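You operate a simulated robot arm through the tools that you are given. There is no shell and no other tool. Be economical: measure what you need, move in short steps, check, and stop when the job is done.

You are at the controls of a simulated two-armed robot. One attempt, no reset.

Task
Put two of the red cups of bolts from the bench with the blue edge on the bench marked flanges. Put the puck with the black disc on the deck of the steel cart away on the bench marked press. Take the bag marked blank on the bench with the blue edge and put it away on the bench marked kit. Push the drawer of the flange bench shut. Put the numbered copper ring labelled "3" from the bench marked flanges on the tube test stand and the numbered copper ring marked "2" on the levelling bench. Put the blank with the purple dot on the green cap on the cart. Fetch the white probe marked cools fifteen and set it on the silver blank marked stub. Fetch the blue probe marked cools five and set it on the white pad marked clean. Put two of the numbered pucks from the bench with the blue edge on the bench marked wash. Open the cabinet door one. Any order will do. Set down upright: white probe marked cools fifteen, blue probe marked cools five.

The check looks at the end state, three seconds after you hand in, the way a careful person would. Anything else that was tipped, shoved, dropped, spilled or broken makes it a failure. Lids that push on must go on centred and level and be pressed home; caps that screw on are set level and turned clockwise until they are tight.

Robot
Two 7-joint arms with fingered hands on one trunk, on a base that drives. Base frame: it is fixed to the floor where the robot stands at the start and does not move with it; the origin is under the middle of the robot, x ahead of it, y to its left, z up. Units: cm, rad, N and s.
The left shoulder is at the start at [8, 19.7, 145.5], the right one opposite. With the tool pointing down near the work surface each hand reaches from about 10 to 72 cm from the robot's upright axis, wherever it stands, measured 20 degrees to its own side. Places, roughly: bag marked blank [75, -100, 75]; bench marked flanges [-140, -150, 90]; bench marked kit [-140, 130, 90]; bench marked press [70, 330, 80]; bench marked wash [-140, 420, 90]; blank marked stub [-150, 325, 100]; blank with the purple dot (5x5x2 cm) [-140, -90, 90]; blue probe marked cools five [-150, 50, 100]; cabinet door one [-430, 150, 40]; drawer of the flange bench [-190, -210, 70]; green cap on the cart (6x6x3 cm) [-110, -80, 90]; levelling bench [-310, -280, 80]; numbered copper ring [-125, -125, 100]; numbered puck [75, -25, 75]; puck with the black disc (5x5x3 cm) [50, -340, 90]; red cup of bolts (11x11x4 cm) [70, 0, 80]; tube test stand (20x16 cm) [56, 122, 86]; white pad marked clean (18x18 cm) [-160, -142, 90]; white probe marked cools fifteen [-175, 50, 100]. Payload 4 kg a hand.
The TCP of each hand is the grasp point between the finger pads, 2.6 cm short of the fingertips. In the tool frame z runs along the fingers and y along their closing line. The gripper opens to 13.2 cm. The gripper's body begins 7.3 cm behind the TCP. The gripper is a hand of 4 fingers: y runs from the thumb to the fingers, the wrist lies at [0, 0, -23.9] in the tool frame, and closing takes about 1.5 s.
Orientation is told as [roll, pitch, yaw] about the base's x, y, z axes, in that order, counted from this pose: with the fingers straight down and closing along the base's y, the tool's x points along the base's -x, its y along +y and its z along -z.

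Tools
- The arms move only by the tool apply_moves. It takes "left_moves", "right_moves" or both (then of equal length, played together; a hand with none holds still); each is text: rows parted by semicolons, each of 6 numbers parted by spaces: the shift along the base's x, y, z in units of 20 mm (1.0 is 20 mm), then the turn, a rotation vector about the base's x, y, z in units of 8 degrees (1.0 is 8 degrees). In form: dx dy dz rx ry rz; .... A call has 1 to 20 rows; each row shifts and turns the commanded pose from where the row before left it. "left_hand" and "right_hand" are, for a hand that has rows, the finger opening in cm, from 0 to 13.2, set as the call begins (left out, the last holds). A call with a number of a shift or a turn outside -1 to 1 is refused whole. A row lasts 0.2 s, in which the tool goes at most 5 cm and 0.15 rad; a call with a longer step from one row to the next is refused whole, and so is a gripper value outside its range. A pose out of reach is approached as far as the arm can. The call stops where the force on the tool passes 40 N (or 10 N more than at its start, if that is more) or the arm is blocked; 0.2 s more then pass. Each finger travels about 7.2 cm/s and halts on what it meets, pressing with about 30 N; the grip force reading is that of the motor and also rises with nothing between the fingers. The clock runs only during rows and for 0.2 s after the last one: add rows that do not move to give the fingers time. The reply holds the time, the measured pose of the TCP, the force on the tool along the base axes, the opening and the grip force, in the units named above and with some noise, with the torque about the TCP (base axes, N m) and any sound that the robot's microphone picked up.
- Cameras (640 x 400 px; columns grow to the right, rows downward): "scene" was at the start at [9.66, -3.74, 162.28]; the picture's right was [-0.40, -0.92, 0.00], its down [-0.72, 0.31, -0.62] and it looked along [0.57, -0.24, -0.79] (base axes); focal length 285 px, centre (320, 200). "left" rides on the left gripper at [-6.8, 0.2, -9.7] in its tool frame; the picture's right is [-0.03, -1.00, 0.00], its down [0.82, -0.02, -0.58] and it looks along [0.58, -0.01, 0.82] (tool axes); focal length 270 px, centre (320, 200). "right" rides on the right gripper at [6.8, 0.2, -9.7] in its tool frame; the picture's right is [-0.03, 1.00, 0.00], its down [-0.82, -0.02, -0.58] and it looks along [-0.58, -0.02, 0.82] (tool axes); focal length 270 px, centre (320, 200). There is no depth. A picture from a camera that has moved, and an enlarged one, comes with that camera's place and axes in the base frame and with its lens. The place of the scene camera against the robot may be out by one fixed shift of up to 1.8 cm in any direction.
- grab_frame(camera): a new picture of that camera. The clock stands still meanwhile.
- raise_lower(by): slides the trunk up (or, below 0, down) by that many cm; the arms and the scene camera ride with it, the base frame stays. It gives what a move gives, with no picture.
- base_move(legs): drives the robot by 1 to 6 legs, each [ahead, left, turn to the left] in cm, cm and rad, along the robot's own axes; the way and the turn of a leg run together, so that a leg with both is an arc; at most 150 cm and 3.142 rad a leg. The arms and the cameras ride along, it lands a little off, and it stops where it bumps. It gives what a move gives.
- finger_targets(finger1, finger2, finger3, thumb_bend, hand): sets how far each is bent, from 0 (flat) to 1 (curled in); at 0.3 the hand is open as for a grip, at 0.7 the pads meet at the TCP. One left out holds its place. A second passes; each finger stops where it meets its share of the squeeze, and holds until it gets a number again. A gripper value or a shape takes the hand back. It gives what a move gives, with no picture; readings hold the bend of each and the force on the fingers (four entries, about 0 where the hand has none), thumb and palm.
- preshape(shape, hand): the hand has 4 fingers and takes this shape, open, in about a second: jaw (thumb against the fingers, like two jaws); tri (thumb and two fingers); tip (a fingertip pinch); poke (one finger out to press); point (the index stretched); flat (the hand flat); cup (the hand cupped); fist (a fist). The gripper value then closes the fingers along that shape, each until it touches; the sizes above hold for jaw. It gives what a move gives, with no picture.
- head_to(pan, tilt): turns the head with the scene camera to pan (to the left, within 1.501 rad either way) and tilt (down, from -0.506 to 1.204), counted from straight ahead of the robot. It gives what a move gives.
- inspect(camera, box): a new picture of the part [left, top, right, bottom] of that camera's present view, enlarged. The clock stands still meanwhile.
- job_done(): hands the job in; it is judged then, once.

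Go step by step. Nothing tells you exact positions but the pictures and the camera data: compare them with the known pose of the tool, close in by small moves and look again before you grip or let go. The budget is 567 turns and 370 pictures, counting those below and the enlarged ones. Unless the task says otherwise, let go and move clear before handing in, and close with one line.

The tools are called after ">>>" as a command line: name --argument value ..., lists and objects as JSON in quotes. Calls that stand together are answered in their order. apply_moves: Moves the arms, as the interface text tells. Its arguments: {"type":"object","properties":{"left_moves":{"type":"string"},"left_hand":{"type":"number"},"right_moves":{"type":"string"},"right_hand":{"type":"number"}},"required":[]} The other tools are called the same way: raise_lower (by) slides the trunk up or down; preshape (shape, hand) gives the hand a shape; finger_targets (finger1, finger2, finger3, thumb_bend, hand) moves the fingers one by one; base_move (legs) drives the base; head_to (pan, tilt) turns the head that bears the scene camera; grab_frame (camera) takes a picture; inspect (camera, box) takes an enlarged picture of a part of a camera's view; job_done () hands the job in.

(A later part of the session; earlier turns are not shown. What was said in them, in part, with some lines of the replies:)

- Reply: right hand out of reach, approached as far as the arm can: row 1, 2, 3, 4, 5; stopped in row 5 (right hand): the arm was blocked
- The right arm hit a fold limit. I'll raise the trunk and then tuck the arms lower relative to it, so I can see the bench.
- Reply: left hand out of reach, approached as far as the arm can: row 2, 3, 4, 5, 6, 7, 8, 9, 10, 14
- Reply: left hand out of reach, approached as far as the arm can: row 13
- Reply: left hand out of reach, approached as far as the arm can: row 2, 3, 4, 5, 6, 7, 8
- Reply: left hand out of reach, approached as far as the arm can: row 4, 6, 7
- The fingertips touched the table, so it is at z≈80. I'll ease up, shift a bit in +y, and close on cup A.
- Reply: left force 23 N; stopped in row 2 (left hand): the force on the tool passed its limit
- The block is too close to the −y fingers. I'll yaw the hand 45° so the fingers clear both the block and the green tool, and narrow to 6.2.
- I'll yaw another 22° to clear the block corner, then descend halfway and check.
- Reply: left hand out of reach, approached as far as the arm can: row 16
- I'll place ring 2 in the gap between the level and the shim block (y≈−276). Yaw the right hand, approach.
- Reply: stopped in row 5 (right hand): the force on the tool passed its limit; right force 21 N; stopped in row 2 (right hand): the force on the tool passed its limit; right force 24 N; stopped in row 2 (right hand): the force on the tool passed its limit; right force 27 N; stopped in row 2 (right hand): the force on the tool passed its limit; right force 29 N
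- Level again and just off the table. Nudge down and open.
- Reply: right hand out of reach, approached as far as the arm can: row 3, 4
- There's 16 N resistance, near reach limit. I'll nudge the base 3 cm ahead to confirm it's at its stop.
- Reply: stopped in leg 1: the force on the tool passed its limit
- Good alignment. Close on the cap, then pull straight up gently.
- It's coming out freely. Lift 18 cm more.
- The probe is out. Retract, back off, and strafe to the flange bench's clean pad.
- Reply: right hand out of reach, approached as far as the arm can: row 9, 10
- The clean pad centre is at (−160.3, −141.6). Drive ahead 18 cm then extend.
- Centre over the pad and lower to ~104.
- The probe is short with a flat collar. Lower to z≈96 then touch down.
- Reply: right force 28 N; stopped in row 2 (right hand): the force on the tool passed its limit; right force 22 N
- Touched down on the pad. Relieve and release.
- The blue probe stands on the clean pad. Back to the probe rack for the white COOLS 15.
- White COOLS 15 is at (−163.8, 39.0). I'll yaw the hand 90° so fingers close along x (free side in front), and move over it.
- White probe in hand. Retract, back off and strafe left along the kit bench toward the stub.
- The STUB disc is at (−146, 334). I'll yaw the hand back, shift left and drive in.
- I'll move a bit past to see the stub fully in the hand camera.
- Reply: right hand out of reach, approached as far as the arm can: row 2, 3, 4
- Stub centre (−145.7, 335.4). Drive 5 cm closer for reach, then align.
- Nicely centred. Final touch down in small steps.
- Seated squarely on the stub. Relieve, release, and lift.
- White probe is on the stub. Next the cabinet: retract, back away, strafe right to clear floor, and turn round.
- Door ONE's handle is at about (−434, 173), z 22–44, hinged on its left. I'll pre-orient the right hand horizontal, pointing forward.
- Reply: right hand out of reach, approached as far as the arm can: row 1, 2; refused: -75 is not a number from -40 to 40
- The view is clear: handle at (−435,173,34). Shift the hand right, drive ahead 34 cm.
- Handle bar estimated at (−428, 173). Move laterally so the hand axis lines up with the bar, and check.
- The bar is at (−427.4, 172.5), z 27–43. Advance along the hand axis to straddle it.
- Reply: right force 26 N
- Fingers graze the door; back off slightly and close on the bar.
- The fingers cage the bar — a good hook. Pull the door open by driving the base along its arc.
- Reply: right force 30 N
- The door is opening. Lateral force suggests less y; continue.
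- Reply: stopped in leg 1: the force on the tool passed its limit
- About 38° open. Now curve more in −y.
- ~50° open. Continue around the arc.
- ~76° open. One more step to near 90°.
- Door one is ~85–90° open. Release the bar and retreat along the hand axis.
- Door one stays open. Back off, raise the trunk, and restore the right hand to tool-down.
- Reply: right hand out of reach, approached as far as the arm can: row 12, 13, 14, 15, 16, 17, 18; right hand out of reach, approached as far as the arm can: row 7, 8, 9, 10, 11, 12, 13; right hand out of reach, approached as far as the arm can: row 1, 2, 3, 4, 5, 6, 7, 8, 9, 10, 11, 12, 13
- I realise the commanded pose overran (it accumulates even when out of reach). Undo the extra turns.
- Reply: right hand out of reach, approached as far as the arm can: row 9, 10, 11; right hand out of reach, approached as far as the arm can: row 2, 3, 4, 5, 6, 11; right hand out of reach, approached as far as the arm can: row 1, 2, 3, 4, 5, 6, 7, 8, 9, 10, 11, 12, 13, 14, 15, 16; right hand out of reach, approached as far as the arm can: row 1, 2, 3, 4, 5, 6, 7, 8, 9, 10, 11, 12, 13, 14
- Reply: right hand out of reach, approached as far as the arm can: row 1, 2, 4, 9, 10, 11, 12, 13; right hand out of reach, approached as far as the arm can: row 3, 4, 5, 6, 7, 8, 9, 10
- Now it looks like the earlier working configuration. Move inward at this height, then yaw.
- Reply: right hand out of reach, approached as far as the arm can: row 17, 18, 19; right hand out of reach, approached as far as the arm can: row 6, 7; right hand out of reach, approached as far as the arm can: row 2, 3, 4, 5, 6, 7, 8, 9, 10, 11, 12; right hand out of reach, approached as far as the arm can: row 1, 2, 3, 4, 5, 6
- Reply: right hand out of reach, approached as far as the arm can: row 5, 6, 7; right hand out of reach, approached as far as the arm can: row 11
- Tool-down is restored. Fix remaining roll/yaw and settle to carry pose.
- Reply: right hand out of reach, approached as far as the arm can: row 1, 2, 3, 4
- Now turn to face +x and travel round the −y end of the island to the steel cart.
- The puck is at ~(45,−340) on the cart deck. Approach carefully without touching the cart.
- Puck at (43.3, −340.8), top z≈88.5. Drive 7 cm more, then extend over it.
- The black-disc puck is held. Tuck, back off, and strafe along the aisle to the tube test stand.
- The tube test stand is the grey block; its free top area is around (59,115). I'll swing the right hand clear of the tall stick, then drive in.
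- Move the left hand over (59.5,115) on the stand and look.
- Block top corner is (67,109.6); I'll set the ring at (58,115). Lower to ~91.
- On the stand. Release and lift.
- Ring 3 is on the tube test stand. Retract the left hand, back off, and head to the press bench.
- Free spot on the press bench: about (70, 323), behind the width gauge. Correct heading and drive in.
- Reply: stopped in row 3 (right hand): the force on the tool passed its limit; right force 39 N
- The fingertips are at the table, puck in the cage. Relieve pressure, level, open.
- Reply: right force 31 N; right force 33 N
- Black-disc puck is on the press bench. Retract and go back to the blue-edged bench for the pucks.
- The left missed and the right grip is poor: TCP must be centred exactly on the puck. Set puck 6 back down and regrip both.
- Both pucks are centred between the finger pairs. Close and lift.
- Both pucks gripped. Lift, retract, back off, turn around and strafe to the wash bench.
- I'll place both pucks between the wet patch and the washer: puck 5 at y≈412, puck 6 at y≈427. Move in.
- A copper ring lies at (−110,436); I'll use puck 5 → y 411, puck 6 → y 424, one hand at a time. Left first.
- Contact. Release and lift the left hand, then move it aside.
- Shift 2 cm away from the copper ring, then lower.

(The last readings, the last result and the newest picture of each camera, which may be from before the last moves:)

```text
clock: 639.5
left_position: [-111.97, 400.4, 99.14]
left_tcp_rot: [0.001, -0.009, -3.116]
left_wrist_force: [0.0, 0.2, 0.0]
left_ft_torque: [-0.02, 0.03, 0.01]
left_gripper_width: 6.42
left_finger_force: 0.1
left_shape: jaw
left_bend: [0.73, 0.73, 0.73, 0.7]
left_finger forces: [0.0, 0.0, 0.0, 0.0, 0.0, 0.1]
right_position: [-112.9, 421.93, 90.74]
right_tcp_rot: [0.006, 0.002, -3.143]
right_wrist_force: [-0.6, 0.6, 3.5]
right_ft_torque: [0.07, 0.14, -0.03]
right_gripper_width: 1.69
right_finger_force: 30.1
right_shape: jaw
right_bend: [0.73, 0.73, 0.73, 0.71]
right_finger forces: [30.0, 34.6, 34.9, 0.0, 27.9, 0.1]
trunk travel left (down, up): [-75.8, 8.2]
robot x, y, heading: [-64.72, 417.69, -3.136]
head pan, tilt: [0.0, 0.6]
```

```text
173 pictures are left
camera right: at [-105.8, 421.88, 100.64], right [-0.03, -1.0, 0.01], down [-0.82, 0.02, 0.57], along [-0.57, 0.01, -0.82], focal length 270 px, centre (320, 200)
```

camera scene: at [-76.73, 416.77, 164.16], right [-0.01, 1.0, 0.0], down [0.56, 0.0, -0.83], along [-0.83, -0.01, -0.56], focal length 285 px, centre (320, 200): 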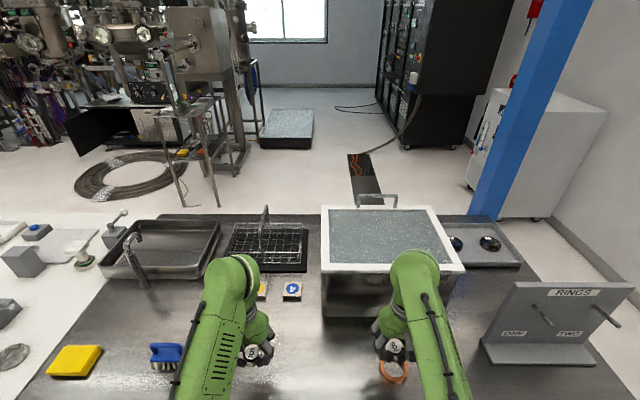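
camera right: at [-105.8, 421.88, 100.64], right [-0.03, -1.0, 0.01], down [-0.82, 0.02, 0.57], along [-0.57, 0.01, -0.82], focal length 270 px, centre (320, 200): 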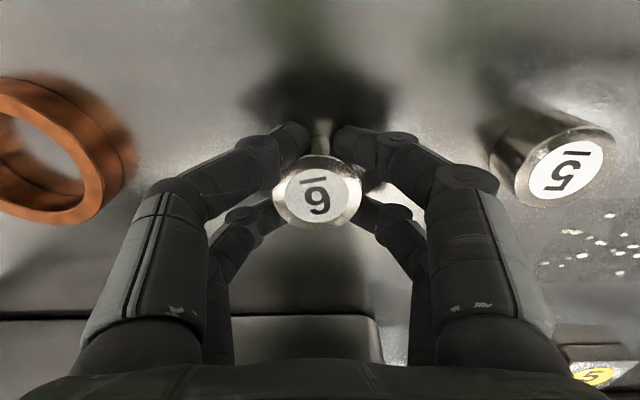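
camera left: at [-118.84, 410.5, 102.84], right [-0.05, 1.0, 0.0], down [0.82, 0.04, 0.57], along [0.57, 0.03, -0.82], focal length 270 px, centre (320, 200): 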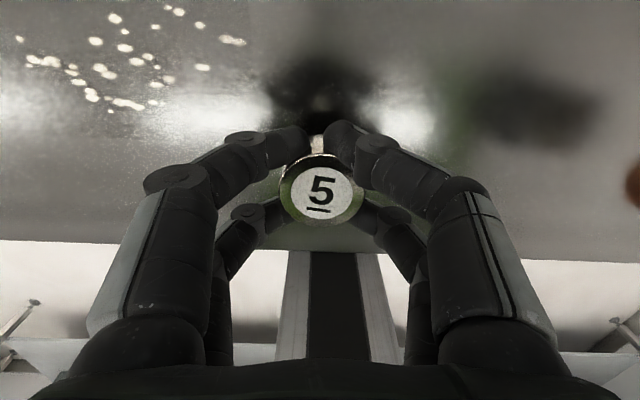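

Contact. Release with a modest opening and lift.

>>> apply_moves --right_moves "0 0 0 0 0 0;0 0 0 0 0 0;0 0 0 0 0 0;0 0 0 0 0 0;0 0 0 0 0 0" --right_hand 6

>>> apply_moves --right_moves "0 0 .4 0 0 0;0 0 .8 0 0 0;0 0 1 0 0 0;0 0 1 0 0 0;0 0 1 0 0 0;0 0 .5 0 0 0;0 0 0 0 0 0"

>>> grab_frame --camera "right"

```text
clock: 640.7
left_position: [-111.96, 400.3, 99.09]
left_tcp_rot: [0.0, -0.011, -3.116]
left_wrist_force: [-0.5, 0.3, -0.2]
left_ft_torque: [-0.01, -0.01, 0.01]
left_gripper_width: 6.44
left_finger_force: 0.1
left_shape: jaw
left_bend: [0.73, 0.73, 0.73, 0.7]
left_finger forces: [0.0, 0.0, 0.1, 0.0, 0.0, 0.0]
right_position: [-112.82, 421.97, 90.72]
right_tcp_rot: [0.004, 0.006, -3.141]
right_wrist_force: [-0.9, 0.2, 0.0]
right_ft_torque: [0.01, 0.01, -0.01]
right_gripper_width: 5.91
right_finger_force: 0.2
right_shape: jaw
right_bend: [0.73, 0.73, 0.73, 0.7]
right_finger forces: [0.1, 0.0, 0.7, 0.0, 0.1, 0.0]
trunk travel left (down, up): [-75.8, 8.2]
robot x, y, heading: [-65.03, 417.4, -3.134]
head pan, tilt: [0.0, 0.6]
```

```text
clock: 642.3
left_position: [-112.0, 400.33, 99.21]
left_tcp_rot: [0.003, -0.01, -3.118]
left_wrist_force: [0.0, -0.1, 0.1]
left_ft_torque: [0.01, 0.01, 0.01]
left_gripper_width: 6.43
left_finger_force: 0.0
left_shape: jaw
left_bend: [0.73, 0.73, 0.73, 0.7]
left_finger forces: [0.0, 0.0, 0.0, 0.0, 0.0, 0.0]
right_position: [-112.99, 421.81, 100.01]
right_tcp_rot: [0.006, 0.005, 3.141]
right_wrist_force: [0.5, -0.2, -0.8]
right_ft_torque: [-0.01, -0.01, 0.02]
right_gripper_width: 5.98
right_finger_force: 0.0
right_shape: jaw
right_bend: [0.73, 0.73, 0.73, 0.7]
right_finger forces: [0.0, 0.0, 0.1, 0.0, 0.0, 0.1]
trunk travel left (down, up): [-75.8, 8.2]
robot x, y, heading: [-64.97, 417.54, -3.133]
head pan, tilt: [0.0, 0.6]
```

```text
172 pictures are left
camera right: at [-106.05, 421.83, 109.9], right [-0.03, -1.0, 0.0], down [-0.82, 0.02, 0.57], along [-0.57, 0.01, -0.82], focal length 270 px, centre (320, 200)
```

right: 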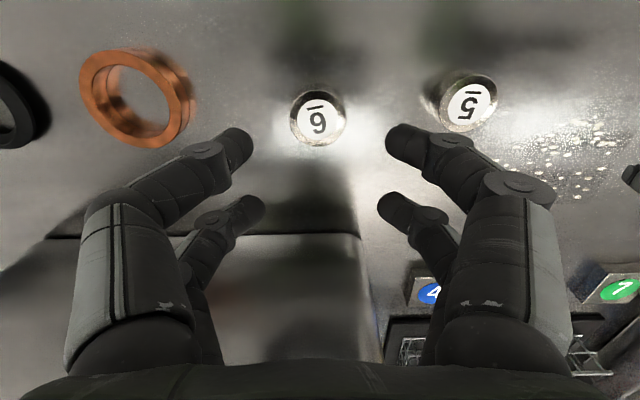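

Both pucks are on the wash bench. Now fetch the bag: back off, turn, and drive down the aisle.

>>> base_move --legs '[[-29, 0, 0], [0, 0, -3.13], [0, -150, 0], [0, -150, 0], [0, -150, 0]]'

>>> head_to --pan -0.8 --tilt 0.6

>>> grab_frame --camera "scene"

```text
clock: 672.4
left_position: [22.03, -4.18, 99.13]
left_tcp_rot: [0.002, -0.009, 0.06]
left_wrist_force: [-0.8, -0.3, 0.1]
left_ft_torque: [-0.01, 0.0, -0.02]
left_gripper_width: 6.45
left_finger_force: 0.1
left_shape: jaw
left_bend: [0.73, 0.73, 0.73, 0.7]
left_finger forces: [0.0, 0.1, 0.1, 0.1, 0.0, 0.0]
right_position: [23.77, -25.74, 100.06]
right_tcp_rot: [0.003, 0.006, 0.036]
right_wrist_force: [-0.4, -1.2, 0.3]
right_ft_torque: [-0.01, 0.0, -0.01]
right_gripper_width: 5.94
right_finger_force: 0.0
right_shape: jaw
right_bend: [0.73, 0.73, 0.73, 0.7]
right_finger forces: [0.0, 0.0, 0.0, 0.0, 0.0, 0.0]
trunk travel left (down, up): [-75.8, 8.2]
robot x, y, heading: [-24.44, -23.1, 0.045]
head pan, tilt: [0.0, 0.6]
```

```text
clock: 673.5
left_position: [21.99, -4.36, 99.14]
left_tcp_rot: [0.002, -0.009, 0.06]
left_wrist_force: [-0.2, -0.5, 0.1]
left_ft_torque: [-0.05, 0.0, 0.02]
left_gripper_width: 6.44
left_finger_force: 0.1
left_shape: jaw
left_bend: [0.73, 0.73, 0.73, 0.7]
left_finger forces: [0.1, 0.0, 0.0, 0.1, 0.1, 0.0]
right_position: [23.84, -25.73, 100.02]
right_tcp_rot: [0.007, 0.006, 0.036]
right_wrist_force: [-0.1, 0.4, -0.1]
right_ft_torque: [0.01, 0.01, -0.01]
right_gripper_width: 5.95
right_finger_force: 0.0
right_shape: jaw
right_bend: [0.73, 0.73, 0.73, 0.7]
right_finger forces: [0.1, 0.0, 0.0, 0.1, 0.0, 0.0]
trunk travel left (down, up): [-75.8, 8.2]
robot x, y, heading: [-24.58, -23.44, 0.043]
head pan, tilt: [-0.799, 0.6]
```

```text
171 pictures are left
camera scene: at [-15.3, -29.82, 164.13], right [-0.69, -0.73, 0.0], down [-0.41, 0.39, -0.83], along [0.6, -0.57, -0.56], focal length 285 px, centre (320, 200)
```

scene: 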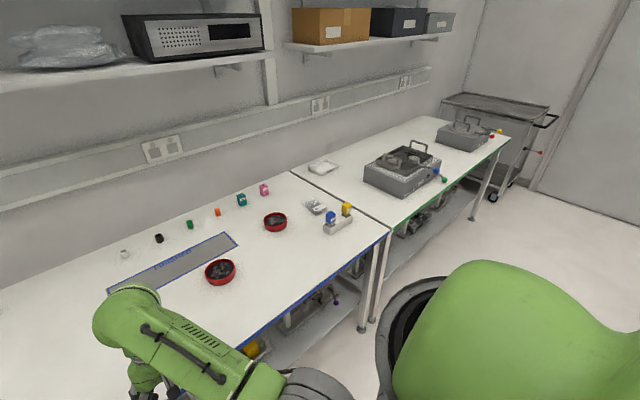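

>>> base_move --legs '[[0, -62, -0.043]]'

>>> head_to --pan -0.15 --tilt 0.7

>>> grab_frame --camera "scene"

>>> inspect --camera "scene" --box '[300, 180, 480, 290]'

```text
clock: 677.0
left_position: [24.22, -68.01, 99.08]
left_tcp_rot: [0.002, -0.008, 0.033]
left_wrist_force: [-0.4, -0.6, -0.7]
left_ft_torque: [-0.03, 0.0, 0.01]
left_gripper_width: 6.43
left_finger_force: 0.0
left_shape: jaw
left_bend: [0.73, 0.73, 0.73, 0.7]
left_finger forces: [0.1, 0.0, 0.0, 0.0, 0.1, 0.0]
right_position: [25.39, -89.48, 99.97]
right_tcp_rot: [0.003, 0.006, 0.008]
right_wrist_force: [0.4, 0.1, 0.1]
right_ft_torque: [-0.02, -0.02, 0.0]
right_gripper_width: 5.96
right_finger_force: 0.1
right_shape: jaw
right_bend: [0.73, 0.73, 0.73, 0.7]
right_finger forces: [0.0, 0.0, 0.0, 0.1, 0.0, 0.0]
trunk travel left (down, up): [-75.8, 8.2]
robot x, y, heading: [-22.78, -85.69, 0.012]
head pan, tilt: [-0.799, 0.6]
```

```text
clock: 678.1
left_position: [24.24, -68.11, 99.17]
left_tcp_rot: [0.001, -0.008, 0.031]
left_wrist_force: [-0.3, 0.0, -0.1]
left_ft_torque: [-0.03, 0.05, -0.03]
left_gripper_width: 6.43
left_finger_force: 0.0
left_shape: jaw
left_bend: [0.73, 0.73, 0.73, 0.7]
left_finger forces: [0.0, 0.1, 0.0, 0.0, 0.0, 0.1]
right_position: [25.41, -89.6, 100.08]
right_tcp_rot: [0.003, 0.006, 0.008]
right_wrist_force: [-0.7, -0.7, 0.7]
right_ft_torque: [0.0, 0.02, 0.01]
right_gripper_width: 5.93
right_finger_force: 0.0
right_shape: jaw
right_bend: [0.73, 0.73, 0.73, 0.7]
right_finger forces: [0.1, 0.1, 0.0, 0.0, 0.0, 0.0]
trunk travel left (down, up): [-75.8, 8.2]
robot x, y, heading: [-22.68, -85.5, 0.012]
head pan, tilt: [-0.15, 0.7]
```

```text
170 pictures are left
camera scene: at [-11.57, -87.52, 163.27], right [-0.14, -0.99, 0.0], down [-0.64, 0.09, -0.76], along [0.76, -0.1, -0.64], focal length 285 px, centre (320, 200)
```

scene: 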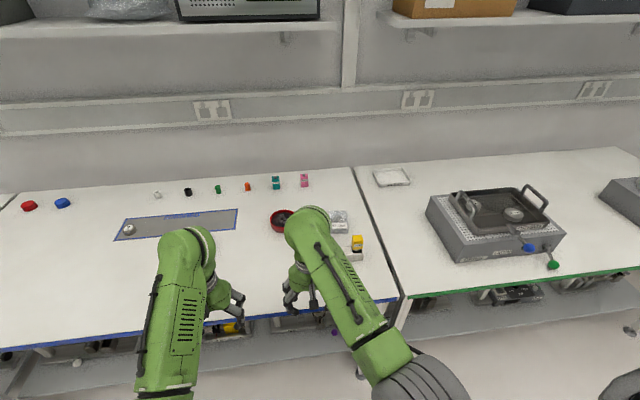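

```text
3.56 times, centred on (390, 235) of scene
camera zoom: at [-11.57, -87.52, 163.27], right [-0.14, -0.99, 0.0], down [-0.64, 0.09, -0.76], along [0.76, -0.1, -0.64], focal length 1013 px, centre (71, 76)
```

zoom: 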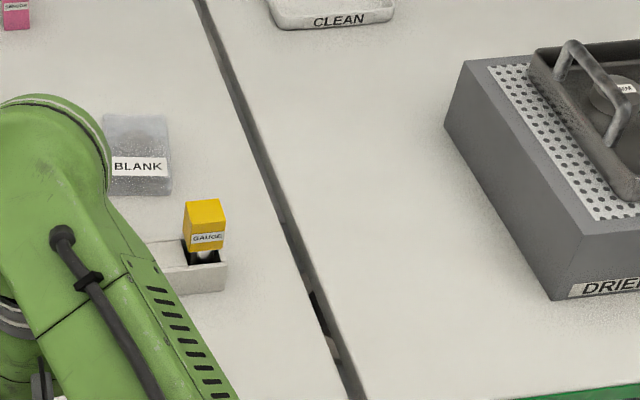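

The bag "BLANK" is near (71,−106). Drive in and lower the trunk slightly for reach.

>>> base_move --legs '[[27, 0, -0.01]]'

>>> raise_lower --by -5

>>> apply_moves --right_moves ".5 -.8 .5 0 0 0;.5 -.9 .5 0 0 0;.5 -.9 .5 0 0 0;.7 -.9 0 0 0 0;.7 -.9 0 0 0 0;.7 -.9 0 0 0 0;.9 -.9 0 0 0 0;.9 -.9 0 0 0 0;0 0 0 0 0 0" --right_hand 10.5

>>> grab_frame --camera "right"

```text
clock: 680.0
left_position: [51.06, -67.84, 99.26]
left_tcp_rot: [0.002, -0.012, 0.03]
left_wrist_force: [-0.3, -0.1, -0.2]
left_ft_torque: [0.01, -0.01, -0.02]
left_gripper_width: 6.44
left_finger_force: 0.0
left_shape: jaw
left_bend: [0.73, 0.73, 0.73, 0.7]
left_finger forces: [0.0, 0.0, 0.0, 0.0, 0.1, 0.0]
right_position: [52.17, -89.32, 100.1]
right_tcp_rot: [0.005, 0.003, 0.006]
right_wrist_force: [0.9, 0.2, 0.9]
right_ft_torque: [-0.04, -0.02, -0.01]
right_gripper_width: 5.96
right_finger_force: 0.0
right_shape: jaw
right_bend: [0.73, 0.73, 0.73, 0.7]
right_finger forces: [0.0, 0.0, 0.0, 0.0, 0.1, 0.0]
trunk travel left (down, up): [-75.8, 8.2]
robot x, y, heading: [4.25, -85.21, 0.016]
head pan, tilt: [-0.15, 0.7]
```

```text
clock: 680.9
left_position: [51.34, -67.92, 94.12]
left_tcp_rot: [0.002, -0.008, 0.03]
left_wrist_force: [0.1, 0.4, -0.2]
left_ft_torque: [0.04, -0.02, 0.0]
left_gripper_width: 6.43
left_finger_force: 0.2
left_shape: jaw
left_bend: [0.73, 0.73, 0.73, 0.7]
left_finger forces: [0.0, 0.0, 0.1, 0.0, 0.0, 0.0]
right_position: [52.33, -89.27, 95.0]
right_tcp_rot: [0.004, 0.004, 0.005]
right_wrist_force: [0.0, 0.3, -0.3]
right_ft_torque: [0.01, -0.02, -0.02]
right_gripper_width: 5.96
right_finger_force: 0.0
right_shape: jaw
right_bend: [0.73, 0.73, 0.73, 0.7]
right_finger forces: [0.1, 0.1, 0.1, 0.0, 0.0, 0.1]
trunk travel left (down, up): [-70.8, 13.2]
robot x, y, heading: [4.26, -85.39, 0.015]
head pan, tilt: [-0.15, 0.7]
```

```text
clock: 682.9
left_position: [51.2, -67.85, 94.22]
left_tcp_rot: [0.002, -0.012, 0.03]
left_wrist_force: [0.4, 0.1, -1.1]
left_ft_torque: [-0.04, -0.02, -0.03]
left_gripper_width: 6.42
left_finger_force: 0.1
left_shape: jaw
left_bend: [0.73, 0.73, 0.73, 0.7]
left_finger forces: [0.0, 0.1, 0.1, 0.0, 0.0, 0.0]
right_position: [62.98, -103.45, 97.95]
right_tcp_rot: [0.006, 0.005, 0.006]
right_wrist_force: [0.4, -0.1, 1.0]
right_ft_torque: [0.02, 0.02, -0.02]
right_gripper_width: 10.44
right_finger_force: 0.0
right_shape: jaw
right_bend: [0.6, 0.6, 0.6, 0.45]
right_finger forces: [0.1, 0.0, 0.0, 0.0, 0.0, 0.0]
trunk travel left (down, up): [-70.8, 13.2]
robot x, y, heading: [4.14, -85.52, 0.007]
head pan, tilt: [-0.15, 0.7]
```

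```text
168 pictures are left
camera right: at [56.38, -103.35, 107.8], right [0.02, 1.0, 0.0], down [0.82, -0.02, 0.57], along [0.57, -0.01, -0.82], focal length 270 px, centre (320, 200)
```

right: 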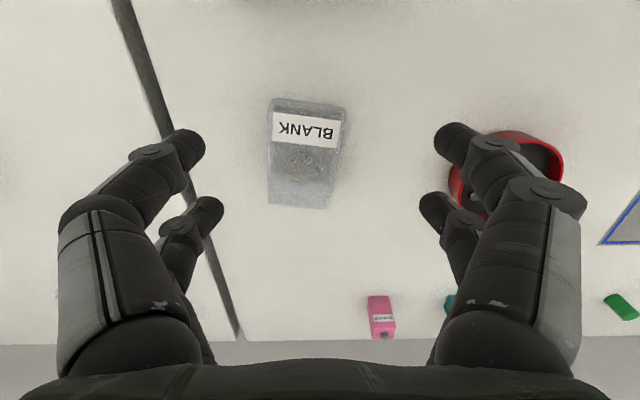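

>>> apply_moves --right_moves ".8 -.2 0 0 0 0;.8 -.2 0 0 0 0;.8 -.2 0 0 0 0;.7 -.1 0 0 0 0;0 0 -.9 0 0 0;0 0 -.9 0 0 0;0 0 -.9 0 0 0;0 0 -.9 0 0 0;0 0 -.9 0 0 0;0 0 0 0 0 0"

>>> grab_frame --camera "right"

```text
clock: 685.1
left_position: [51.1, -67.82, 94.11]
left_tcp_rot: [0.003, -0.008, 0.028]
left_wrist_force: [-0.8, 0.0, 0.5]
left_ft_torque: [-0.04, 0.01, 0.0]
left_gripper_width: 6.43
left_finger_force: 0.0
left_shape: jaw
left_bend: [0.73, 0.73, 0.73, 0.7]
left_finger forces: [0.1, 0.0, 0.1, 0.1, 0.0, 0.0]
right_position: [69.28, -104.89, 89.27]
right_tcp_rot: [0.005, 0.005, 0.004]
right_wrist_force: [0.7, -0.3, 0.5]
right_ft_torque: [0.0, 0.0, 0.03]
right_gripper_width: 10.45
right_finger_force: 0.1
right_shape: jaw
right_bend: [0.6, 0.6, 0.6, 0.45]
right_finger forces: [0.0, 0.1, 0.0, 0.0, 0.0, 0.1]
trunk travel left (down, up): [-70.8, 13.2]
robot x, y, heading: [4.24, -85.33, 0.011]
head pan, tilt: [-0.15, 0.7]
```

```text
167 pictures are left
camera right: at [62.75, -104.83, 99.03], right [0.02, 1.0, 0.0], down [0.82, -0.02, 0.57], along [0.57, -0.01, -0.82], focal length 270 px, centre (320, 200)
```

right: 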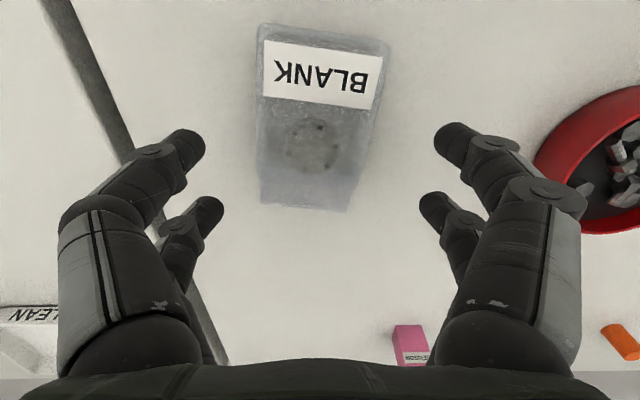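

>>> apply_moves --right_moves "0 -.1 -.8 0 0 0;0 0 -.8 0 0 0;0 0 -.8 0 0 0;0 0 -.7 0 0 0;0 0 0 0 0 0"

>>> grab_frame --camera "right"

```text
clock: 686.3
left_position: [51.11, -67.78, 94.11]
left_tcp_rot: [0.002, -0.008, 0.03]
left_wrist_force: [-0.2, -0.2, -0.7]
left_ft_torque: [0.01, 0.0, -0.05]
left_gripper_width: 6.45
left_finger_force: 0.1
left_shape: jaw
left_bend: [0.73, 0.73, 0.73, 0.7]
left_finger forces: [0.1, 0.1, 0.1, 0.1, 0.1, 0.0]
right_position: [69.3, -105.3, 82.68]
right_tcp_rot: [0.006, 0.003, 0.005]
right_wrist_force: [0.1, 0.1, 0.5]
right_ft_torque: [-0.02, 0.0, 0.02]
right_gripper_width: 10.46
right_finger_force: 0.1
right_shape: jaw
right_bend: [0.6, 0.6, 0.6, 0.45]
right_finger forces: [0.0, 0.0, 0.1, 0.0, 0.1, 0.0]
trunk travel left (down, up): [-70.8, 13.2]
robot x, y, heading: [4.38, -85.23, 0.012]
head pan, tilt: [-0.15, 0.7]
```

```text
166 pictures are left
camera right: at [62.63, -105.11, 92.63], right [0.02, 1.0, 0.0], down [0.82, -0.02, 0.57], along [0.57, -0.01, -0.82], focal length 270 px, centre (320, 200)
```

right: 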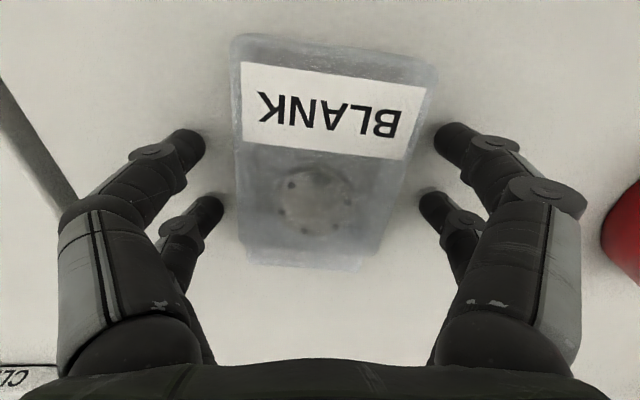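

>>> apply_moves --right_moves "0 0 0 0 0 0;0 0 0 0 0 0;0 0 0 0 0 0;0 0 0 0 0 0;0 0 0 0 0 0;0 0 0 0 0 0;0 0 0 0 0 0" --right_hand 4

>>> grab_frame --camera "right"

```text
clock: 687.9
left_position: [51.1, -67.82, 94.19]
left_tcp_rot: [0.0, -0.008, 0.03]
left_wrist_force: [0.6, -1.0, 0.4]
left_ft_torque: [-0.01, -0.01, 0.01]
left_gripper_width: 6.47
left_finger_force: 0.0
left_shape: jaw
left_bend: [0.73, 0.73, 0.73, 0.7]
left_finger forces: [0.0, 0.0, 0.1, 0.1, 0.0, 0.0]
right_position: [69.29, -105.29, 82.81]
right_tcp_rot: [0.005, 0.005, 0.005]
right_wrist_force: [0.1, 0.2, 0.2]
right_ft_torque: [-0.01, -0.03, -0.01]
right_gripper_width: 6.58
right_finger_force: 29.9
right_shape: jaw
right_bend: [0.72, 0.73, 0.72, 0.7]
right_finger forces: [27.0, 27.1, 26.7, 0.0, 27.4, 0.0]
trunk travel left (down, up): [-70.8, 13.2]
robot x, y, heading: [4.24, -85.34, 0.016]
head pan, tilt: [-0.15, 0.7]
```

```text
165 pictures are left
camera right: at [62.63, -105.1, 92.63], right [0.02, 1.0, 0.0], down [0.82, -0.02, 0.57], along [0.57, -0.01, -0.82], focal length 270 px, centre (320, 200)
```

right: 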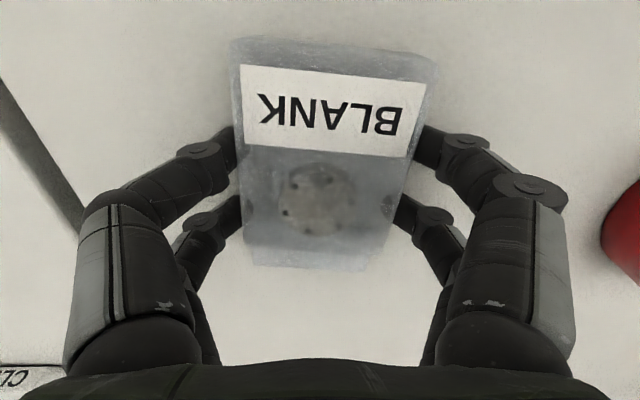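

Bag gripped firmly. Lift, retract, and drive to face the kit bench.

>>> apply_moves --right_moves "0 0 .4 0 0 0;0 0 .8 0 0 0;0 0 1 0 0 0;0 0 1 0 0 0;0 0 1 0 0 0;0 0 1 0 0 0;0 0 1 0 0 0;0 0 1 0 0 0;-.8 0 0 0 0 0;-1 0 0 0 0 0;-1 0 0 0 0 0;-1 0 0 0 0 0;-1 0 0 0 0 0;-1 0 0 0 0 0;-1 0 0 0 0 0;-1 0 0 0 0 0;-1 0 0 0 0 0;-1 0 0 0 0 0;0 0 0 0 0 0"

>>> base_move --legs '[[-42, 0, 0], [0, 0, 3.13], [0, -150, 0], [0, -45, 0]]'

>>> head_to --pan 0 --tilt 0.6

>>> grab_frame --camera "scene"

```text
clock: 691.9
left_position: [51.19, -67.84, 94.05]
left_tcp_rot: [0.002, -0.009, 0.029]
left_wrist_force: [0.0, 0.0, -0.4]
left_ft_torque: [-0.01, 0.03, -0.01]
left_gripper_width: 6.43
left_finger_force: 0.2
left_shape: jaw
left_bend: [0.73, 0.73, 0.73, 0.7]
left_finger forces: [0.0, 0.0, 0.0, 0.0, 0.1, 0.1]
right_position: [49.55, -105.01, 97.01]
right_tcp_rot: [0.004, 0.004, 0.004]
right_wrist_force: [0.1, -0.7, -1.3]
right_ft_torque: [0.03, 0.02, -0.04]
right_gripper_width: 6.59
right_finger_force: 29.9
right_shape: jaw
right_bend: [0.72, 0.73, 0.72, 0.7]
right_finger forces: [26.9, 27.1, 26.6, 0.0, 27.5, 0.0]
trunk travel left (down, up): [-70.8, 13.2]
robot x, y, heading: [4.06, -85.51, 0.007]
head pan, tilt: [-0.15, 0.7]
```

```text
clock: 711.1
left_position: [-80.39, 93.42, 94.24]
left_tcp_rot: [0.003, -0.009, 3.125]
left_wrist_force: [-0.2, -0.3, 0.3]
left_ft_torque: [0.0, 0.0, 0.01]
left_gripper_width: 6.46
left_finger_force: 0.1
left_shape: jaw
left_bend: [0.73, 0.73, 0.73, 0.7]
left_finger forces: [0.1, 0.1, 0.0, 0.0, 0.1, 0.0]
right_position: [-76.99, 130.68, 97.29]
right_tcp_rot: [0.003, 0.005, 3.099]
right_wrist_force: [-0.1, 0.5, -1.0]
right_ft_torque: [0.03, 0.02, -0.02]
right_gripper_width: 6.58
right_finger_force: 30.3
right_shape: jaw
right_bend: [0.72, 0.73, 0.72, 0.7]
right_finger forces: [26.9, 27.2, 26.5, 0.1, 27.4, 0.1]
trunk travel left (down, up): [-70.8, 13.2]
robot x, y, heading: [-32.88, 108.77, 3.106]
head pan, tilt: [-0.15, 0.7]
```

```text
clock: 711.8
left_position: [-80.35, 93.6, 94.12]
left_tcp_rot: [0.003, -0.007, 3.125]
left_wrist_force: [-0.4, -0.1, -0.3]
left_ft_torque: [0.02, 0.02, -0.01]
left_gripper_width: 6.42
left_finger_force: 0.1
left_shape: jaw
left_bend: [0.73, 0.73, 0.73, 0.7]
left_finger forces: [0.0, 0.1, 0.1, 0.0, 0.0, 0.0]
right_position: [-77.01, 130.69, 97.07]
right_tcp_rot: [0.005, 0.006, 3.101]
right_wrist_force: [0.3, -0.4, -0.7]
right_ft_torque: [-0.02, 0.01, -0.03]
right_gripper_width: 6.55
right_finger_force: 30.2
right_shape: jaw
right_bend: [0.72, 0.73, 0.72, 0.7]
right_finger forces: [26.8, 27.2, 26.6, 0.1, 27.4, 0.0]
trunk travel left (down, up): [-70.8, 13.2]
robot x, y, heading: [-32.51, 108.66, 3.105]
head pan, tilt: [0.0, 0.6]
```

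```text
164 pictures are left
camera scene: at [-44.64, 108.43, 159.13], right [0.04, 1.0, 0.0], down [0.57, -0.02, -0.82], along [-0.82, 0.03, -0.57], focal length 285 px, centre (320, 200)
```

scene: 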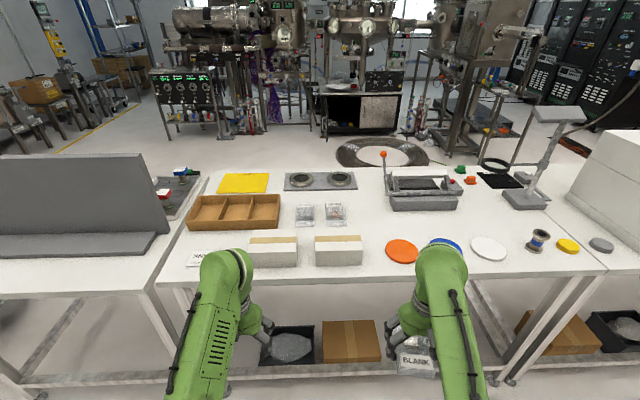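

>>> inspect --camera "scene" --box '[150, 150, 480, 290]'

```text
1.94 times, centred on (315, 220) of scene
camera zoom: at [-44.64, 108.43, 159.13], right [0.04, 1.0, 0.0], down [0.57, -0.02, -0.82], along [-0.82, 0.03, -0.57], focal length 552 px, centre (330, 161)
```

zoom: 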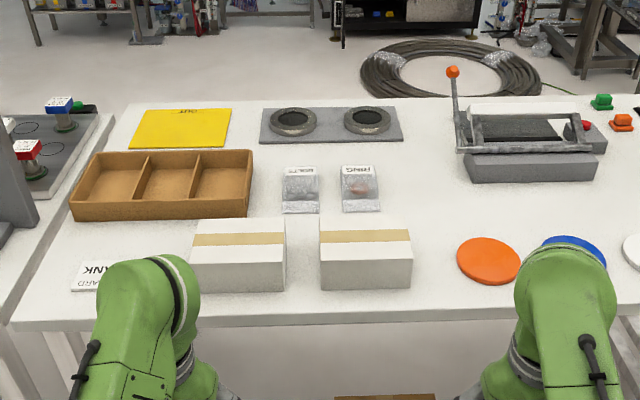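

Free spot on the kit bench: about (−132,133), beside the BOLTS and RING bags. Raise the trunk for clearance over the boxes, then drive in.

>>> raise_lower --by 9

>>> base_move --legs '[[0, 0, 0.035], [37, 0, 0]]'

>>> grab_frame --camera "right"

>>> grab_frame --camera "scene"

```text
clock: 713.0
left_position: [-80.25, 93.53, 103.07]
left_tcp_rot: [0.002, -0.008, 3.123]
left_wrist_force: [-0.5, 0.0, -1.2]
left_ft_torque: [0.04, -0.01, 0.04]
left_gripper_width: 6.43
left_finger_force: 0.1
left_shape: jaw
left_bend: [0.73, 0.73, 0.73, 0.7]
left_finger forces: [0.0, 0.1, 0.0, 0.0, 0.0, 0.1]
right_position: [-77.02, 130.59, 106.03]
right_tcp_rot: [0.006, 0.006, 3.101]
right_wrist_force: [-0.1, -0.2, -1.6]
right_ft_torque: [0.01, 0.02, 0.01]
right_gripper_width: 6.55
right_finger_force: 30.1
right_shape: jaw
right_bend: [0.72, 0.73, 0.72, 0.7]
right_finger forces: [26.7, 27.2, 26.7, 0.0, 27.4, 0.0]
trunk travel left (down, up): [-79.8, 4.2]
robot x, y, heading: [-32.53, 108.8, 3.103]
head pan, tilt: [0.0, 0.6]
```

```text
clock: 715.7
left_position: [-115.73, 91.94, 103.2]
left_tcp_rot: [0.001, -0.013, -3.126]
left_wrist_force: [0.2, 0.0, 0.6]
left_ft_torque: [0.02, 0.01, -0.03]
left_gripper_width: 6.45
left_finger_force: 0.1
left_shape: jaw
left_bend: [0.73, 0.73, 0.73, 0.7]
left_finger forces: [0.0, 0.1, 0.0, 0.0, 0.0, 0.0]
right_position: [-113.72, 129.22, 106.14]
right_tcp_rot: [0.006, 0.002, 3.134]
right_wrist_force: [0.0, -0.7, -0.5]
right_ft_torque: [0.02, 0.01, -0.01]
right_gripper_width: 6.56
right_finger_force: 29.8
right_shape: jaw
right_bend: [0.72, 0.73, 0.72, 0.7]
right_finger forces: [26.8, 27.2, 26.6, 0.0, 27.4, 0.0]
trunk travel left (down, up): [-79.8, 4.2]
robot x, y, heading: [-68.61, 108.46, 3.14]
head pan, tilt: [0.0, 0.6]
```

```text
162 pictures are left
camera right: at [-106.72, 129.15, 116.0], right [-0.03, -1.0, 0.0], down [-0.82, 0.03, 0.58], along [-0.58, 0.02, -0.82], focal length 270 px, centre (320, 200)
```

right: 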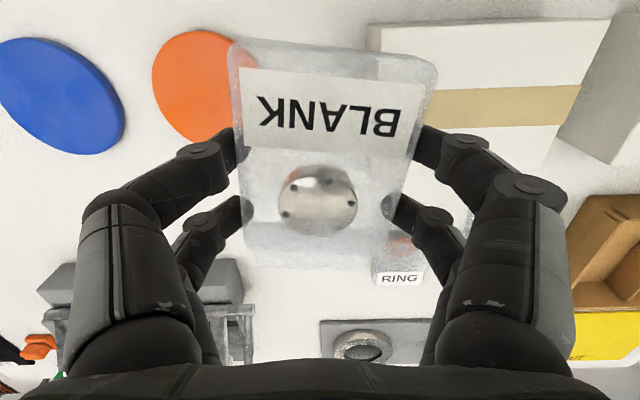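

```text
161 pictures are left
camera scene: at [-80.56, 108.07, 168.16], right [0.0, 1.0, 0.0], down [0.56, 0.0, -0.83], along [-0.83, 0.0, -0.56], focal length 285 px, centre (320, 200)
```

scene: 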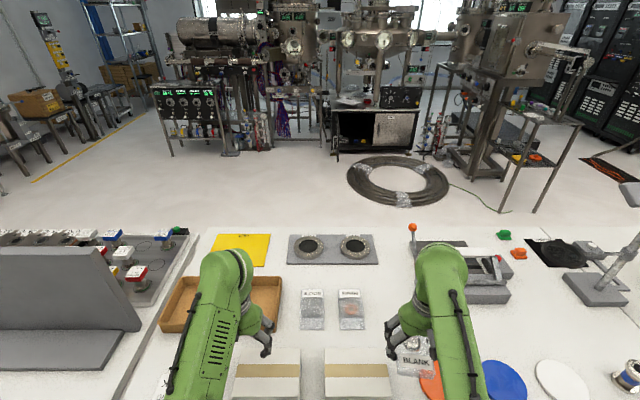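

>>> apply_moves --right_moves "-.92 .14 0 0 0 0;-.92 .14 0 0 0 0;-.92 .14 0 0 0 0;-.92 .14 0 0 0 0;-.92 .14 0 0 0 0;-.92 .14 0 0 0 0;-.92 .14 0 0 0 0;-.92 .14 0 0 0 0;-.92 .14 0 0 0 0;-.92 .14 0 0 0 0;0 0 -1 0 0 0;0 0 -1 0 0 0;0 0 -1 0 0 0;0 0 -1 0 0 0;0 0 -1 0 0 0;0 0 0 0 0 0"

>>> grab_frame --camera "right"

```text
clock: 719.1
left_position: [-116.1, 91.93, 103.05]
left_tcp_rot: [0.0, -0.009, -3.123]
left_wrist_force: [-0.6, -0.2, 0.4]
left_ft_torque: [0.01, 0.01, -0.01]
left_gripper_width: 6.43
left_finger_force: 0.0
left_shape: jaw
left_bend: [0.73, 0.73, 0.73, 0.7]
left_finger forces: [0.1, 0.1, 0.0, 0.1, 0.0, 0.0]
right_position: [-132.5, 132.04, 95.95]
right_tcp_rot: [0.005, 0.007, 3.131]
right_wrist_force: [0.8, 0.3, -0.3]
right_ft_torque: [-0.01, 0.01, 0.0]
right_gripper_width: 6.53
right_finger_force: 30.1
right_shape: jaw
right_bend: [0.72, 0.73, 0.72, 0.7]
right_finger forces: [26.8, 27.2, 26.7, 0.1, 27.4, 0.1]
trunk travel left (down, up): [-79.8, 4.2]
robot x, y, heading: [-68.77, 108.32, 3.138]
head pan, tilt: [0.0, 0.6]
```

```text
160 pictures are left
camera right: at [-125.51, 131.96, 105.84], right [-0.03, -1.0, 0.0], down [-0.82, 0.03, 0.57], along [-0.57, 0.02, -0.82], focal length 270 px, centre (320, 200)
```

right: 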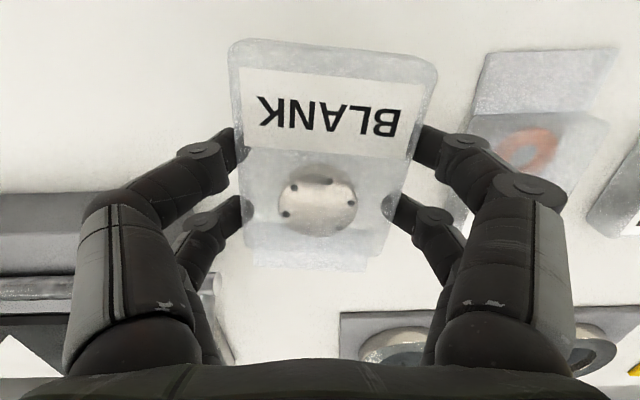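

>>> apply_moves --right_moves "0 .15 -.8 0 0 0;0 0 -.8 0 0 0;0 0 -.6 0 0 0;0 0 0 0 0 0"

>>> apply_moves --right_moves "0 0 -.15 0 0 0;0 0 0 0 0 0"

>>> apply_moves --right_moves "0 0 -.12 0 0 0;0 0 0 0 0 0"

```text
clock: 720.1
left_position: [-116.25, 92.0, 103.16]
left_tcp_rot: [0.003, -0.009, -3.125]
left_wrist_force: [-0.4, 0.0, -0.4]
left_ft_torque: [0.03, -0.01, 0.01]
left_gripper_width: 6.43
left_finger_force: 0.0
left_shape: jaw
left_bend: [0.73, 0.73, 0.73, 0.7]
left_finger forces: [0.0, 0.0, 0.0, 0.0, 0.0, 0.0]
right_position: [-132.7, 132.39, 91.77]
right_tcp_rot: [0.005, 0.005, 3.134]
right_wrist_force: [0.3, 0.2, -1.2]
right_ft_torque: [-0.03, 0.04, 0.01]
right_gripper_width: 6.57
right_finger_force: 30.0
right_shape: jaw
right_bend: [0.72, 0.73, 0.72, 0.7]
right_finger forces: [26.8, 27.1, 26.6, 0.0, 27.4, 0.0]
trunk travel left (down, up): [-79.8, 4.2]
robot x, y, heading: [-68.71, 108.5, 3.141]
head pan, tilt: [0.0, 0.6]
```

```text
clock: 720.7
left_position: [-116.15, 91.94, 103.12]
left_tcp_rot: [0.001, -0.009, -3.127]
left_wrist_force: [-0.6, 0.1, -0.1]
left_ft_torque: [-0.01, -0.01, 0.02]
left_gripper_width: 6.44
left_finger_force: 0.0
left_shape: jaw
left_bend: [0.73, 0.73, 0.73, 0.7]
left_finger forces: [0.0, 0.1, 0.1, 0.0, 0.0, 0.1]
right_position: [-132.72, 132.3, 91.37]
right_tcp_rot: [0.005, 0.004, 3.135]
right_wrist_force: [0.5, -0.3, -0.8]
right_ft_torque: [0.01, -0.02, 0.02]
right_gripper_width: 6.55
right_finger_force: 30.0
right_shape: jaw
right_bend: [0.72, 0.73, 0.72, 0.7]
right_finger forces: [26.7, 27.1, 26.6, 0.0, 27.4, 0.0]
trunk travel left (down, up): [-79.8, 4.2]
robot x, y, heading: [-68.51, 108.96, 3.138]
head pan, tilt: [0.0, 0.6]
```

```text
clock: 721.3
left_position: [-116.06, 92.0, 103.14]
left_tcp_rot: [0.001, -0.009, -3.124]
left_wrist_force: [-0.1, 0.8, 0.7]
left_ft_torque: [-0.02, -0.01, 0.0]
left_gripper_width: 6.41
left_finger_force: 0.1
left_shape: jaw
left_bend: [0.73, 0.73, 0.73, 0.7]
left_finger forces: [0.1, 0.0, 0.0, 0.1, 0.0, 0.1]
right_position: [-132.48, 132.4, 91.08]
right_tcp_rot: [0.005, 0.004, 3.134]
right_wrist_force: [0.5, -0.6, -0.3]
right_ft_torque: [0.01, 0.01, 0.0]
right_gripper_width: 6.58
right_finger_force: 29.8
right_shape: jaw
right_bend: [0.72, 0.73, 0.72, 0.7]
right_finger forces: [26.7, 27.3, 26.6, 0.1, 27.4, 0.1]
trunk travel left (down, up): [-79.8, 4.2]
robot x, y, heading: [-68.42, 108.51, 3.137]
head pan, tilt: [0.0, 0.6]
```

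>>> apply_moves --right_moves "0 0 -.12 0 0 0;0 0 0 0 0 0"

>>> apply_moves --right_moves "0 0 -.12 0 0 0;0 0 0 0 0 0"

>>> grab_frame --camera "right"

```text
clock: 721.9
left_position: [-116.07, 91.93, 103.04]
left_tcp_rot: [0.003, -0.01, -3.126]
left_wrist_force: [0.0, 0.4, -0.2]
left_ft_torque: [0.0, 0.0, 0.0]
left_gripper_width: 6.44
left_finger_force: 0.0
left_shape: jaw
left_bend: [0.73, 0.73, 0.73, 0.7]
left_finger forces: [0.2, 0.0, 0.0, 0.0, 0.0, 0.0]
right_position: [-132.41, 132.4, 90.8]
right_tcp_rot: [0.006, 0.005, 3.133]
right_wrist_force: [-0.1, 0.6, -0.9]
right_ft_torque: [0.01, 0.02, 0.02]
right_gripper_width: 6.55
right_finger_force: 29.7
right_shape: jaw
right_bend: [0.72, 0.73, 0.72, 0.7]
right_finger forces: [26.7, 27.2, 26.6, 0.0, 27.4, 0.0]
trunk travel left (down, up): [-79.8, 4.2]
robot x, y, heading: [-69.06, 108.87, 3.139]
head pan, tilt: [0.0, 0.6]
```

```text
clock: 722.5
left_position: [-116.05, 91.92, 103.19]
left_tcp_rot: [0.002, -0.011, -3.125]
left_wrist_force: [0.4, 0.6, 0.0]
left_ft_torque: [0.0, 0.02, 0.03]
left_gripper_width: 6.42
left_finger_force: 0.1
left_shape: jaw
left_bend: [0.73, 0.73, 0.73, 0.7]
left_finger forces: [0.1, 0.0, 0.0, 0.0, 0.0, 0.1]
right_position: [-132.5, 132.41, 90.64]
right_tcp_rot: [0.006, 0.002, 3.133]
right_wrist_force: [-0.6, 0.5, 6.1]
right_ft_torque: [0.16, -0.09, 0.01]
right_gripper_width: 6.56
right_finger_force: 30.0
right_shape: jaw
right_bend: [0.72, 0.73, 0.72, 0.7]
right_finger forces: [27.2, 27.3, 27.1, 0.0, 28.7, 0.1]
trunk travel left (down, up): [-79.8, 4.2]
robot x, y, heading: [-68.81, 108.72, 3.142]
head pan, tilt: [0.0, 0.6]
```

```text
159 pictures are left
camera right: at [-125.53, 132.24, 100.58], right [-0.03, -1.0, 0.0], down [-0.82, 0.03, 0.58], along [-0.58, 0.02, -0.82], focal length 270 px, centre (320, 200)
```

right: 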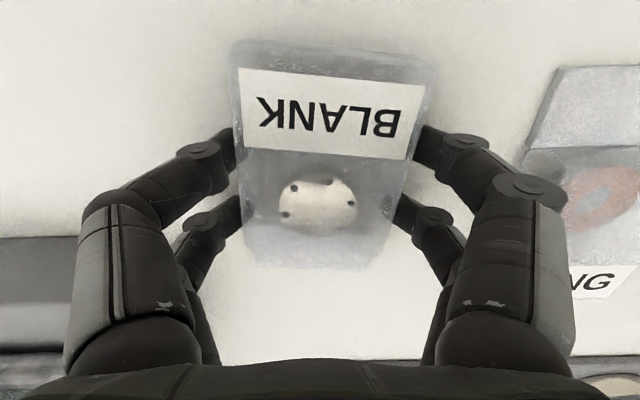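

Contact; release (to 10) and lift straight up.

>>> apply_moves --right_moves "0 0 0 0 0 0;0 0 0 0 0 0;0 0 0 0 0 0;0 0 0 0 0 0;0 0 0 0 0 0" --right_hand 9.6

>>> apply_moves --right_moves "0 0 .4 0 0 0;0 0 .8 0 0 0;0 0 1 0 0 0;0 0 1 0 0 0;0 0 1 0 0 0;0 0 1 0 0 0;0 0 1 0 0 0;0 0 0 0 0 0"

>>> grab_frame --camera "right"

```text
clock: 723.7
left_position: [-116.1, 91.9, 103.14]
left_tcp_rot: [0.001, -0.009, -3.125]
left_wrist_force: [0.0, -0.4, -0.6]
left_ft_torque: [0.02, 0.01, 0.01]
left_gripper_width: 6.44
left_finger_force: 0.1
left_shape: jaw
left_bend: [0.73, 0.73, 0.73, 0.7]
left_finger forces: [0.0, 0.0, 0.0, 0.0, 0.1, 0.0]
right_position: [-132.43, 132.31, 90.64]
right_tcp_rot: [0.005, 0.003, 3.134]
right_wrist_force: [0.2, -2.1, 4.9]
right_ft_torque: [0.21, 0.08, 0.03]
right_gripper_width: 9.47
right_finger_force: 0.0
right_shape: jaw
right_bend: [0.66, 0.66, 0.69, 0.54]
right_finger forces: [0.1, 0.0, 4.3, 0.0, 0.0, 0.1]
trunk travel left (down, up): [-79.8, 4.2]
robot x, y, heading: [-68.85, 108.99, 3.137]
head pan, tilt: [0.0, 0.6]
```

```text
clock: 725.5
left_position: [-116.08, 91.93, 103.0]
left_tcp_rot: [0.003, -0.007, -3.126]
left_wrist_force: [0.5, 0.5, 0.2]
left_ft_torque: [0.02, 0.0, -0.02]
left_gripper_width: 6.43
left_finger_force: 0.0
left_shape: jaw
left_bend: [0.73, 0.73, 0.73, 0.7]
left_finger forces: [0.0, 0.0, 0.0, 0.0, 0.0, 0.0]
right_position: [-132.23, 132.28, 102.96]
right_tcp_rot: [0.005, 0.005, 3.135]
right_wrist_force: [0.0, -0.4, 0.5]
right_ft_torque: [0.03, -0.01, 0.03]
right_gripper_width: 9.57
right_finger_force: 0.0
right_shape: jaw
right_bend: [0.66, 0.66, 0.66, 0.54]
right_finger forces: [0.0, 0.0, 0.0, 0.0, 0.0, 0.1]
trunk travel left (down, up): [-79.8, 4.2]
robot x, y, heading: [-68.7, 108.99, 3.141]
head pan, tilt: [0.0, 0.6]
```

```text
158 pictures are left
camera right: at [-125.22, 132.19, 112.79], right [-0.03, -1.0, 0.01], down [-0.82, 0.03, 0.57], along [-0.57, 0.01, -0.82], focal length 270 px, centre (320, 200)
```

right: 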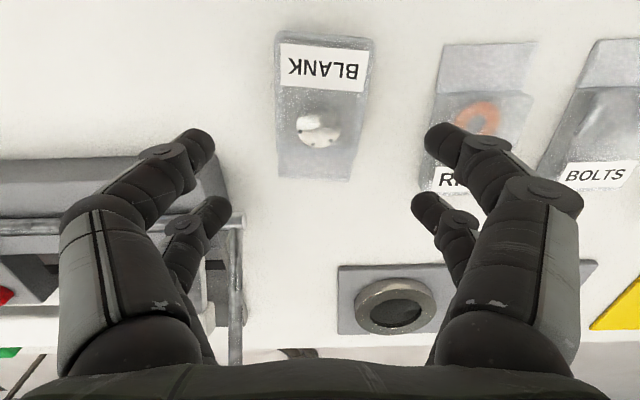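

The bag is on the kit bench. Retract, back away, and do a final look over the flange bench.

>>> apply_moves --right_moves ".9 0 0 0 0 0;.9 0 0 0 0 0;.9 0 0 0 0 0;.9 0 0 0 0 0;.9 0 0 0 0 0;.9 0 0 0 0 0;.9 0 0 0 0 0;.9 0 0 0 0 0;0 0 0 0 0 0"

>>> base_move --legs '[[-34, 0, 0], [0, 150, 0], [0, 80, 0]]'

>>> head_to --pan 0 --tilt 0.55

>>> grab_frame --camera "scene"

>>> inspect --camera "scene" --box '[200, 170, 560, 340]'

```text
clock: 727.5
left_position: [-116.06, 92.03, 103.15]
left_tcp_rot: [0.001, -0.009, -3.126]
left_wrist_force: [0.5, 0.0, -0.1]
left_ft_torque: [0.01, -0.03, -0.01]
left_gripper_width: 6.45
left_finger_force: 0.0
left_shape: jaw
left_bend: [0.73, 0.73, 0.73, 0.7]
left_finger forces: [0.1, 0.0, 0.1, 0.0, 0.0, 0.0]
right_position: [-117.85, 132.11, 102.84]
right_tcp_rot: [0.006, 0.005, 3.132]
right_wrist_force: [0.0, -0.6, -0.1]
right_ft_torque: [-0.01, -0.01, 0.0]
right_gripper_width: 9.59
right_finger_force: 0.1
right_shape: jaw
right_bend: [0.66, 0.66, 0.66, 0.54]
right_finger forces: [0.0, 0.0, 0.0, 0.1, 0.0, 0.0]
trunk travel left (down, up): [-79.8, 4.2]
robot x, y, heading: [-68.77, 108.51, 3.141]
head pan, tilt: [0.0, 0.6]
```

```text
clock: 740.6
left_position: [-92.2, -133.03, 103.08]
left_tcp_rot: [0.003, -0.008, 3.087]
left_wrist_force: [0.3, 0.7, -0.1]
left_ft_torque: [0.01, -0.03, -0.01]
left_gripper_width: 6.44
left_finger_force: 0.1
left_shape: jaw
left_bend: [0.73, 0.73, 0.73, 0.7]
left_finger forces: [0.1, 0.0, 0.1, 0.0, 0.0, 0.0]
right_position: [-91.27, -92.78, 102.81]
right_tcp_rot: [0.006, 0.006, 3.066]
right_wrist_force: [-0.6, 0.4, -0.7]
right_ft_torque: [-0.01, -0.03, 0.0]
right_gripper_width: 9.59
right_finger_force: 0.1
right_shape: jaw
right_bend: [0.66, 0.66, 0.66, 0.54]
right_finger forces: [0.0, 0.1, 0.0, 0.0, 0.0, 0.0]
trunk travel left (down, up): [-79.8, 4.2]
robot x, y, heading: [-44.03, -119.67, 3.07]
head pan, tilt: [0.0, 0.6]
```

```text
clock: 741.3
left_position: [-92.22, -133.14, 103.14]
left_tcp_rot: [0.003, -0.008, 3.087]
left_wrist_force: [-0.5, 0.2, -0.1]
left_ft_torque: [0.02, 0.01, 0.0]
left_gripper_width: 6.44
left_finger_force: 0.0
left_shape: jaw
left_bend: [0.73, 0.73, 0.73, 0.7]
left_finger forces: [0.0, 0.0, 0.1, 0.0, 0.1, 0.0]
right_position: [-91.26, -92.86, 102.74]
right_tcp_rot: [0.005, 0.005, 3.065]
right_wrist_force: [0.3, -0.7, 0.3]
right_ft_torque: [-0.01, -0.02, -0.05]
right_gripper_width: 9.57
right_finger_force: 0.0
right_shape: jaw
right_bend: [0.66, 0.66, 0.66, 0.54]
right_finger forces: [0.0, 0.0, 0.1, 0.1, 0.0, 0.0]
trunk travel left (down, up): [-79.8, 4.2]
robot x, y, heading: [-44.0, -119.66, 3.07]
head pan, tilt: [0.0, 0.55]
```

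```text
157 pictures are left
camera scene: at [-56.17, -119.43, 168.58], right [0.07, 1.0, 0.0], down [0.52, -0.04, -0.85], along [-0.85, 0.06, -0.52], focal length 285 px, centre (320, 200)
```

scene: 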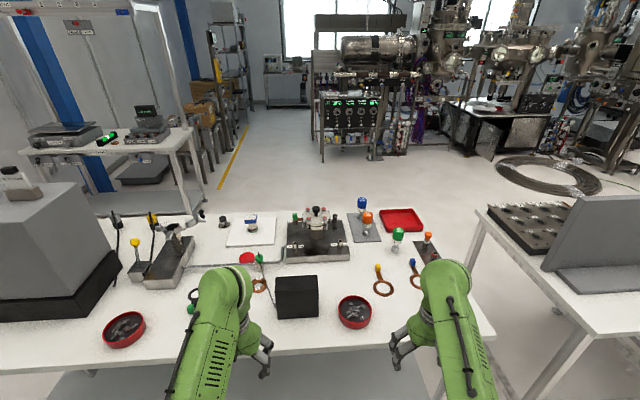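

```text
1.78 times, centred on (380, 255) of scene
camera zoom: at [-56.17, -119.43, 168.58], right [0.07, 1.0, 0.0], down [0.52, -0.04, -0.85], along [-0.85, 0.06, -0.52], focal length 506 px, centre (213, 102)
```

zoom: 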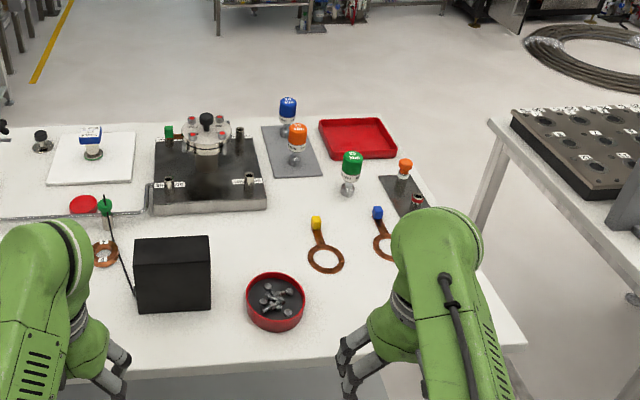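

The cups and blue probe are standing on the flange bench, and cabinet door one still looks open. My arm hides the purple-dot blank in this view, but I saw it centred on the green cap when I let go. Both hands are empty and clear, so I'm handing in.

>>> job_done

```text
The job is handed in.
```

I did every item on the list and handed the job in; both hands were empty and clear of the benches.
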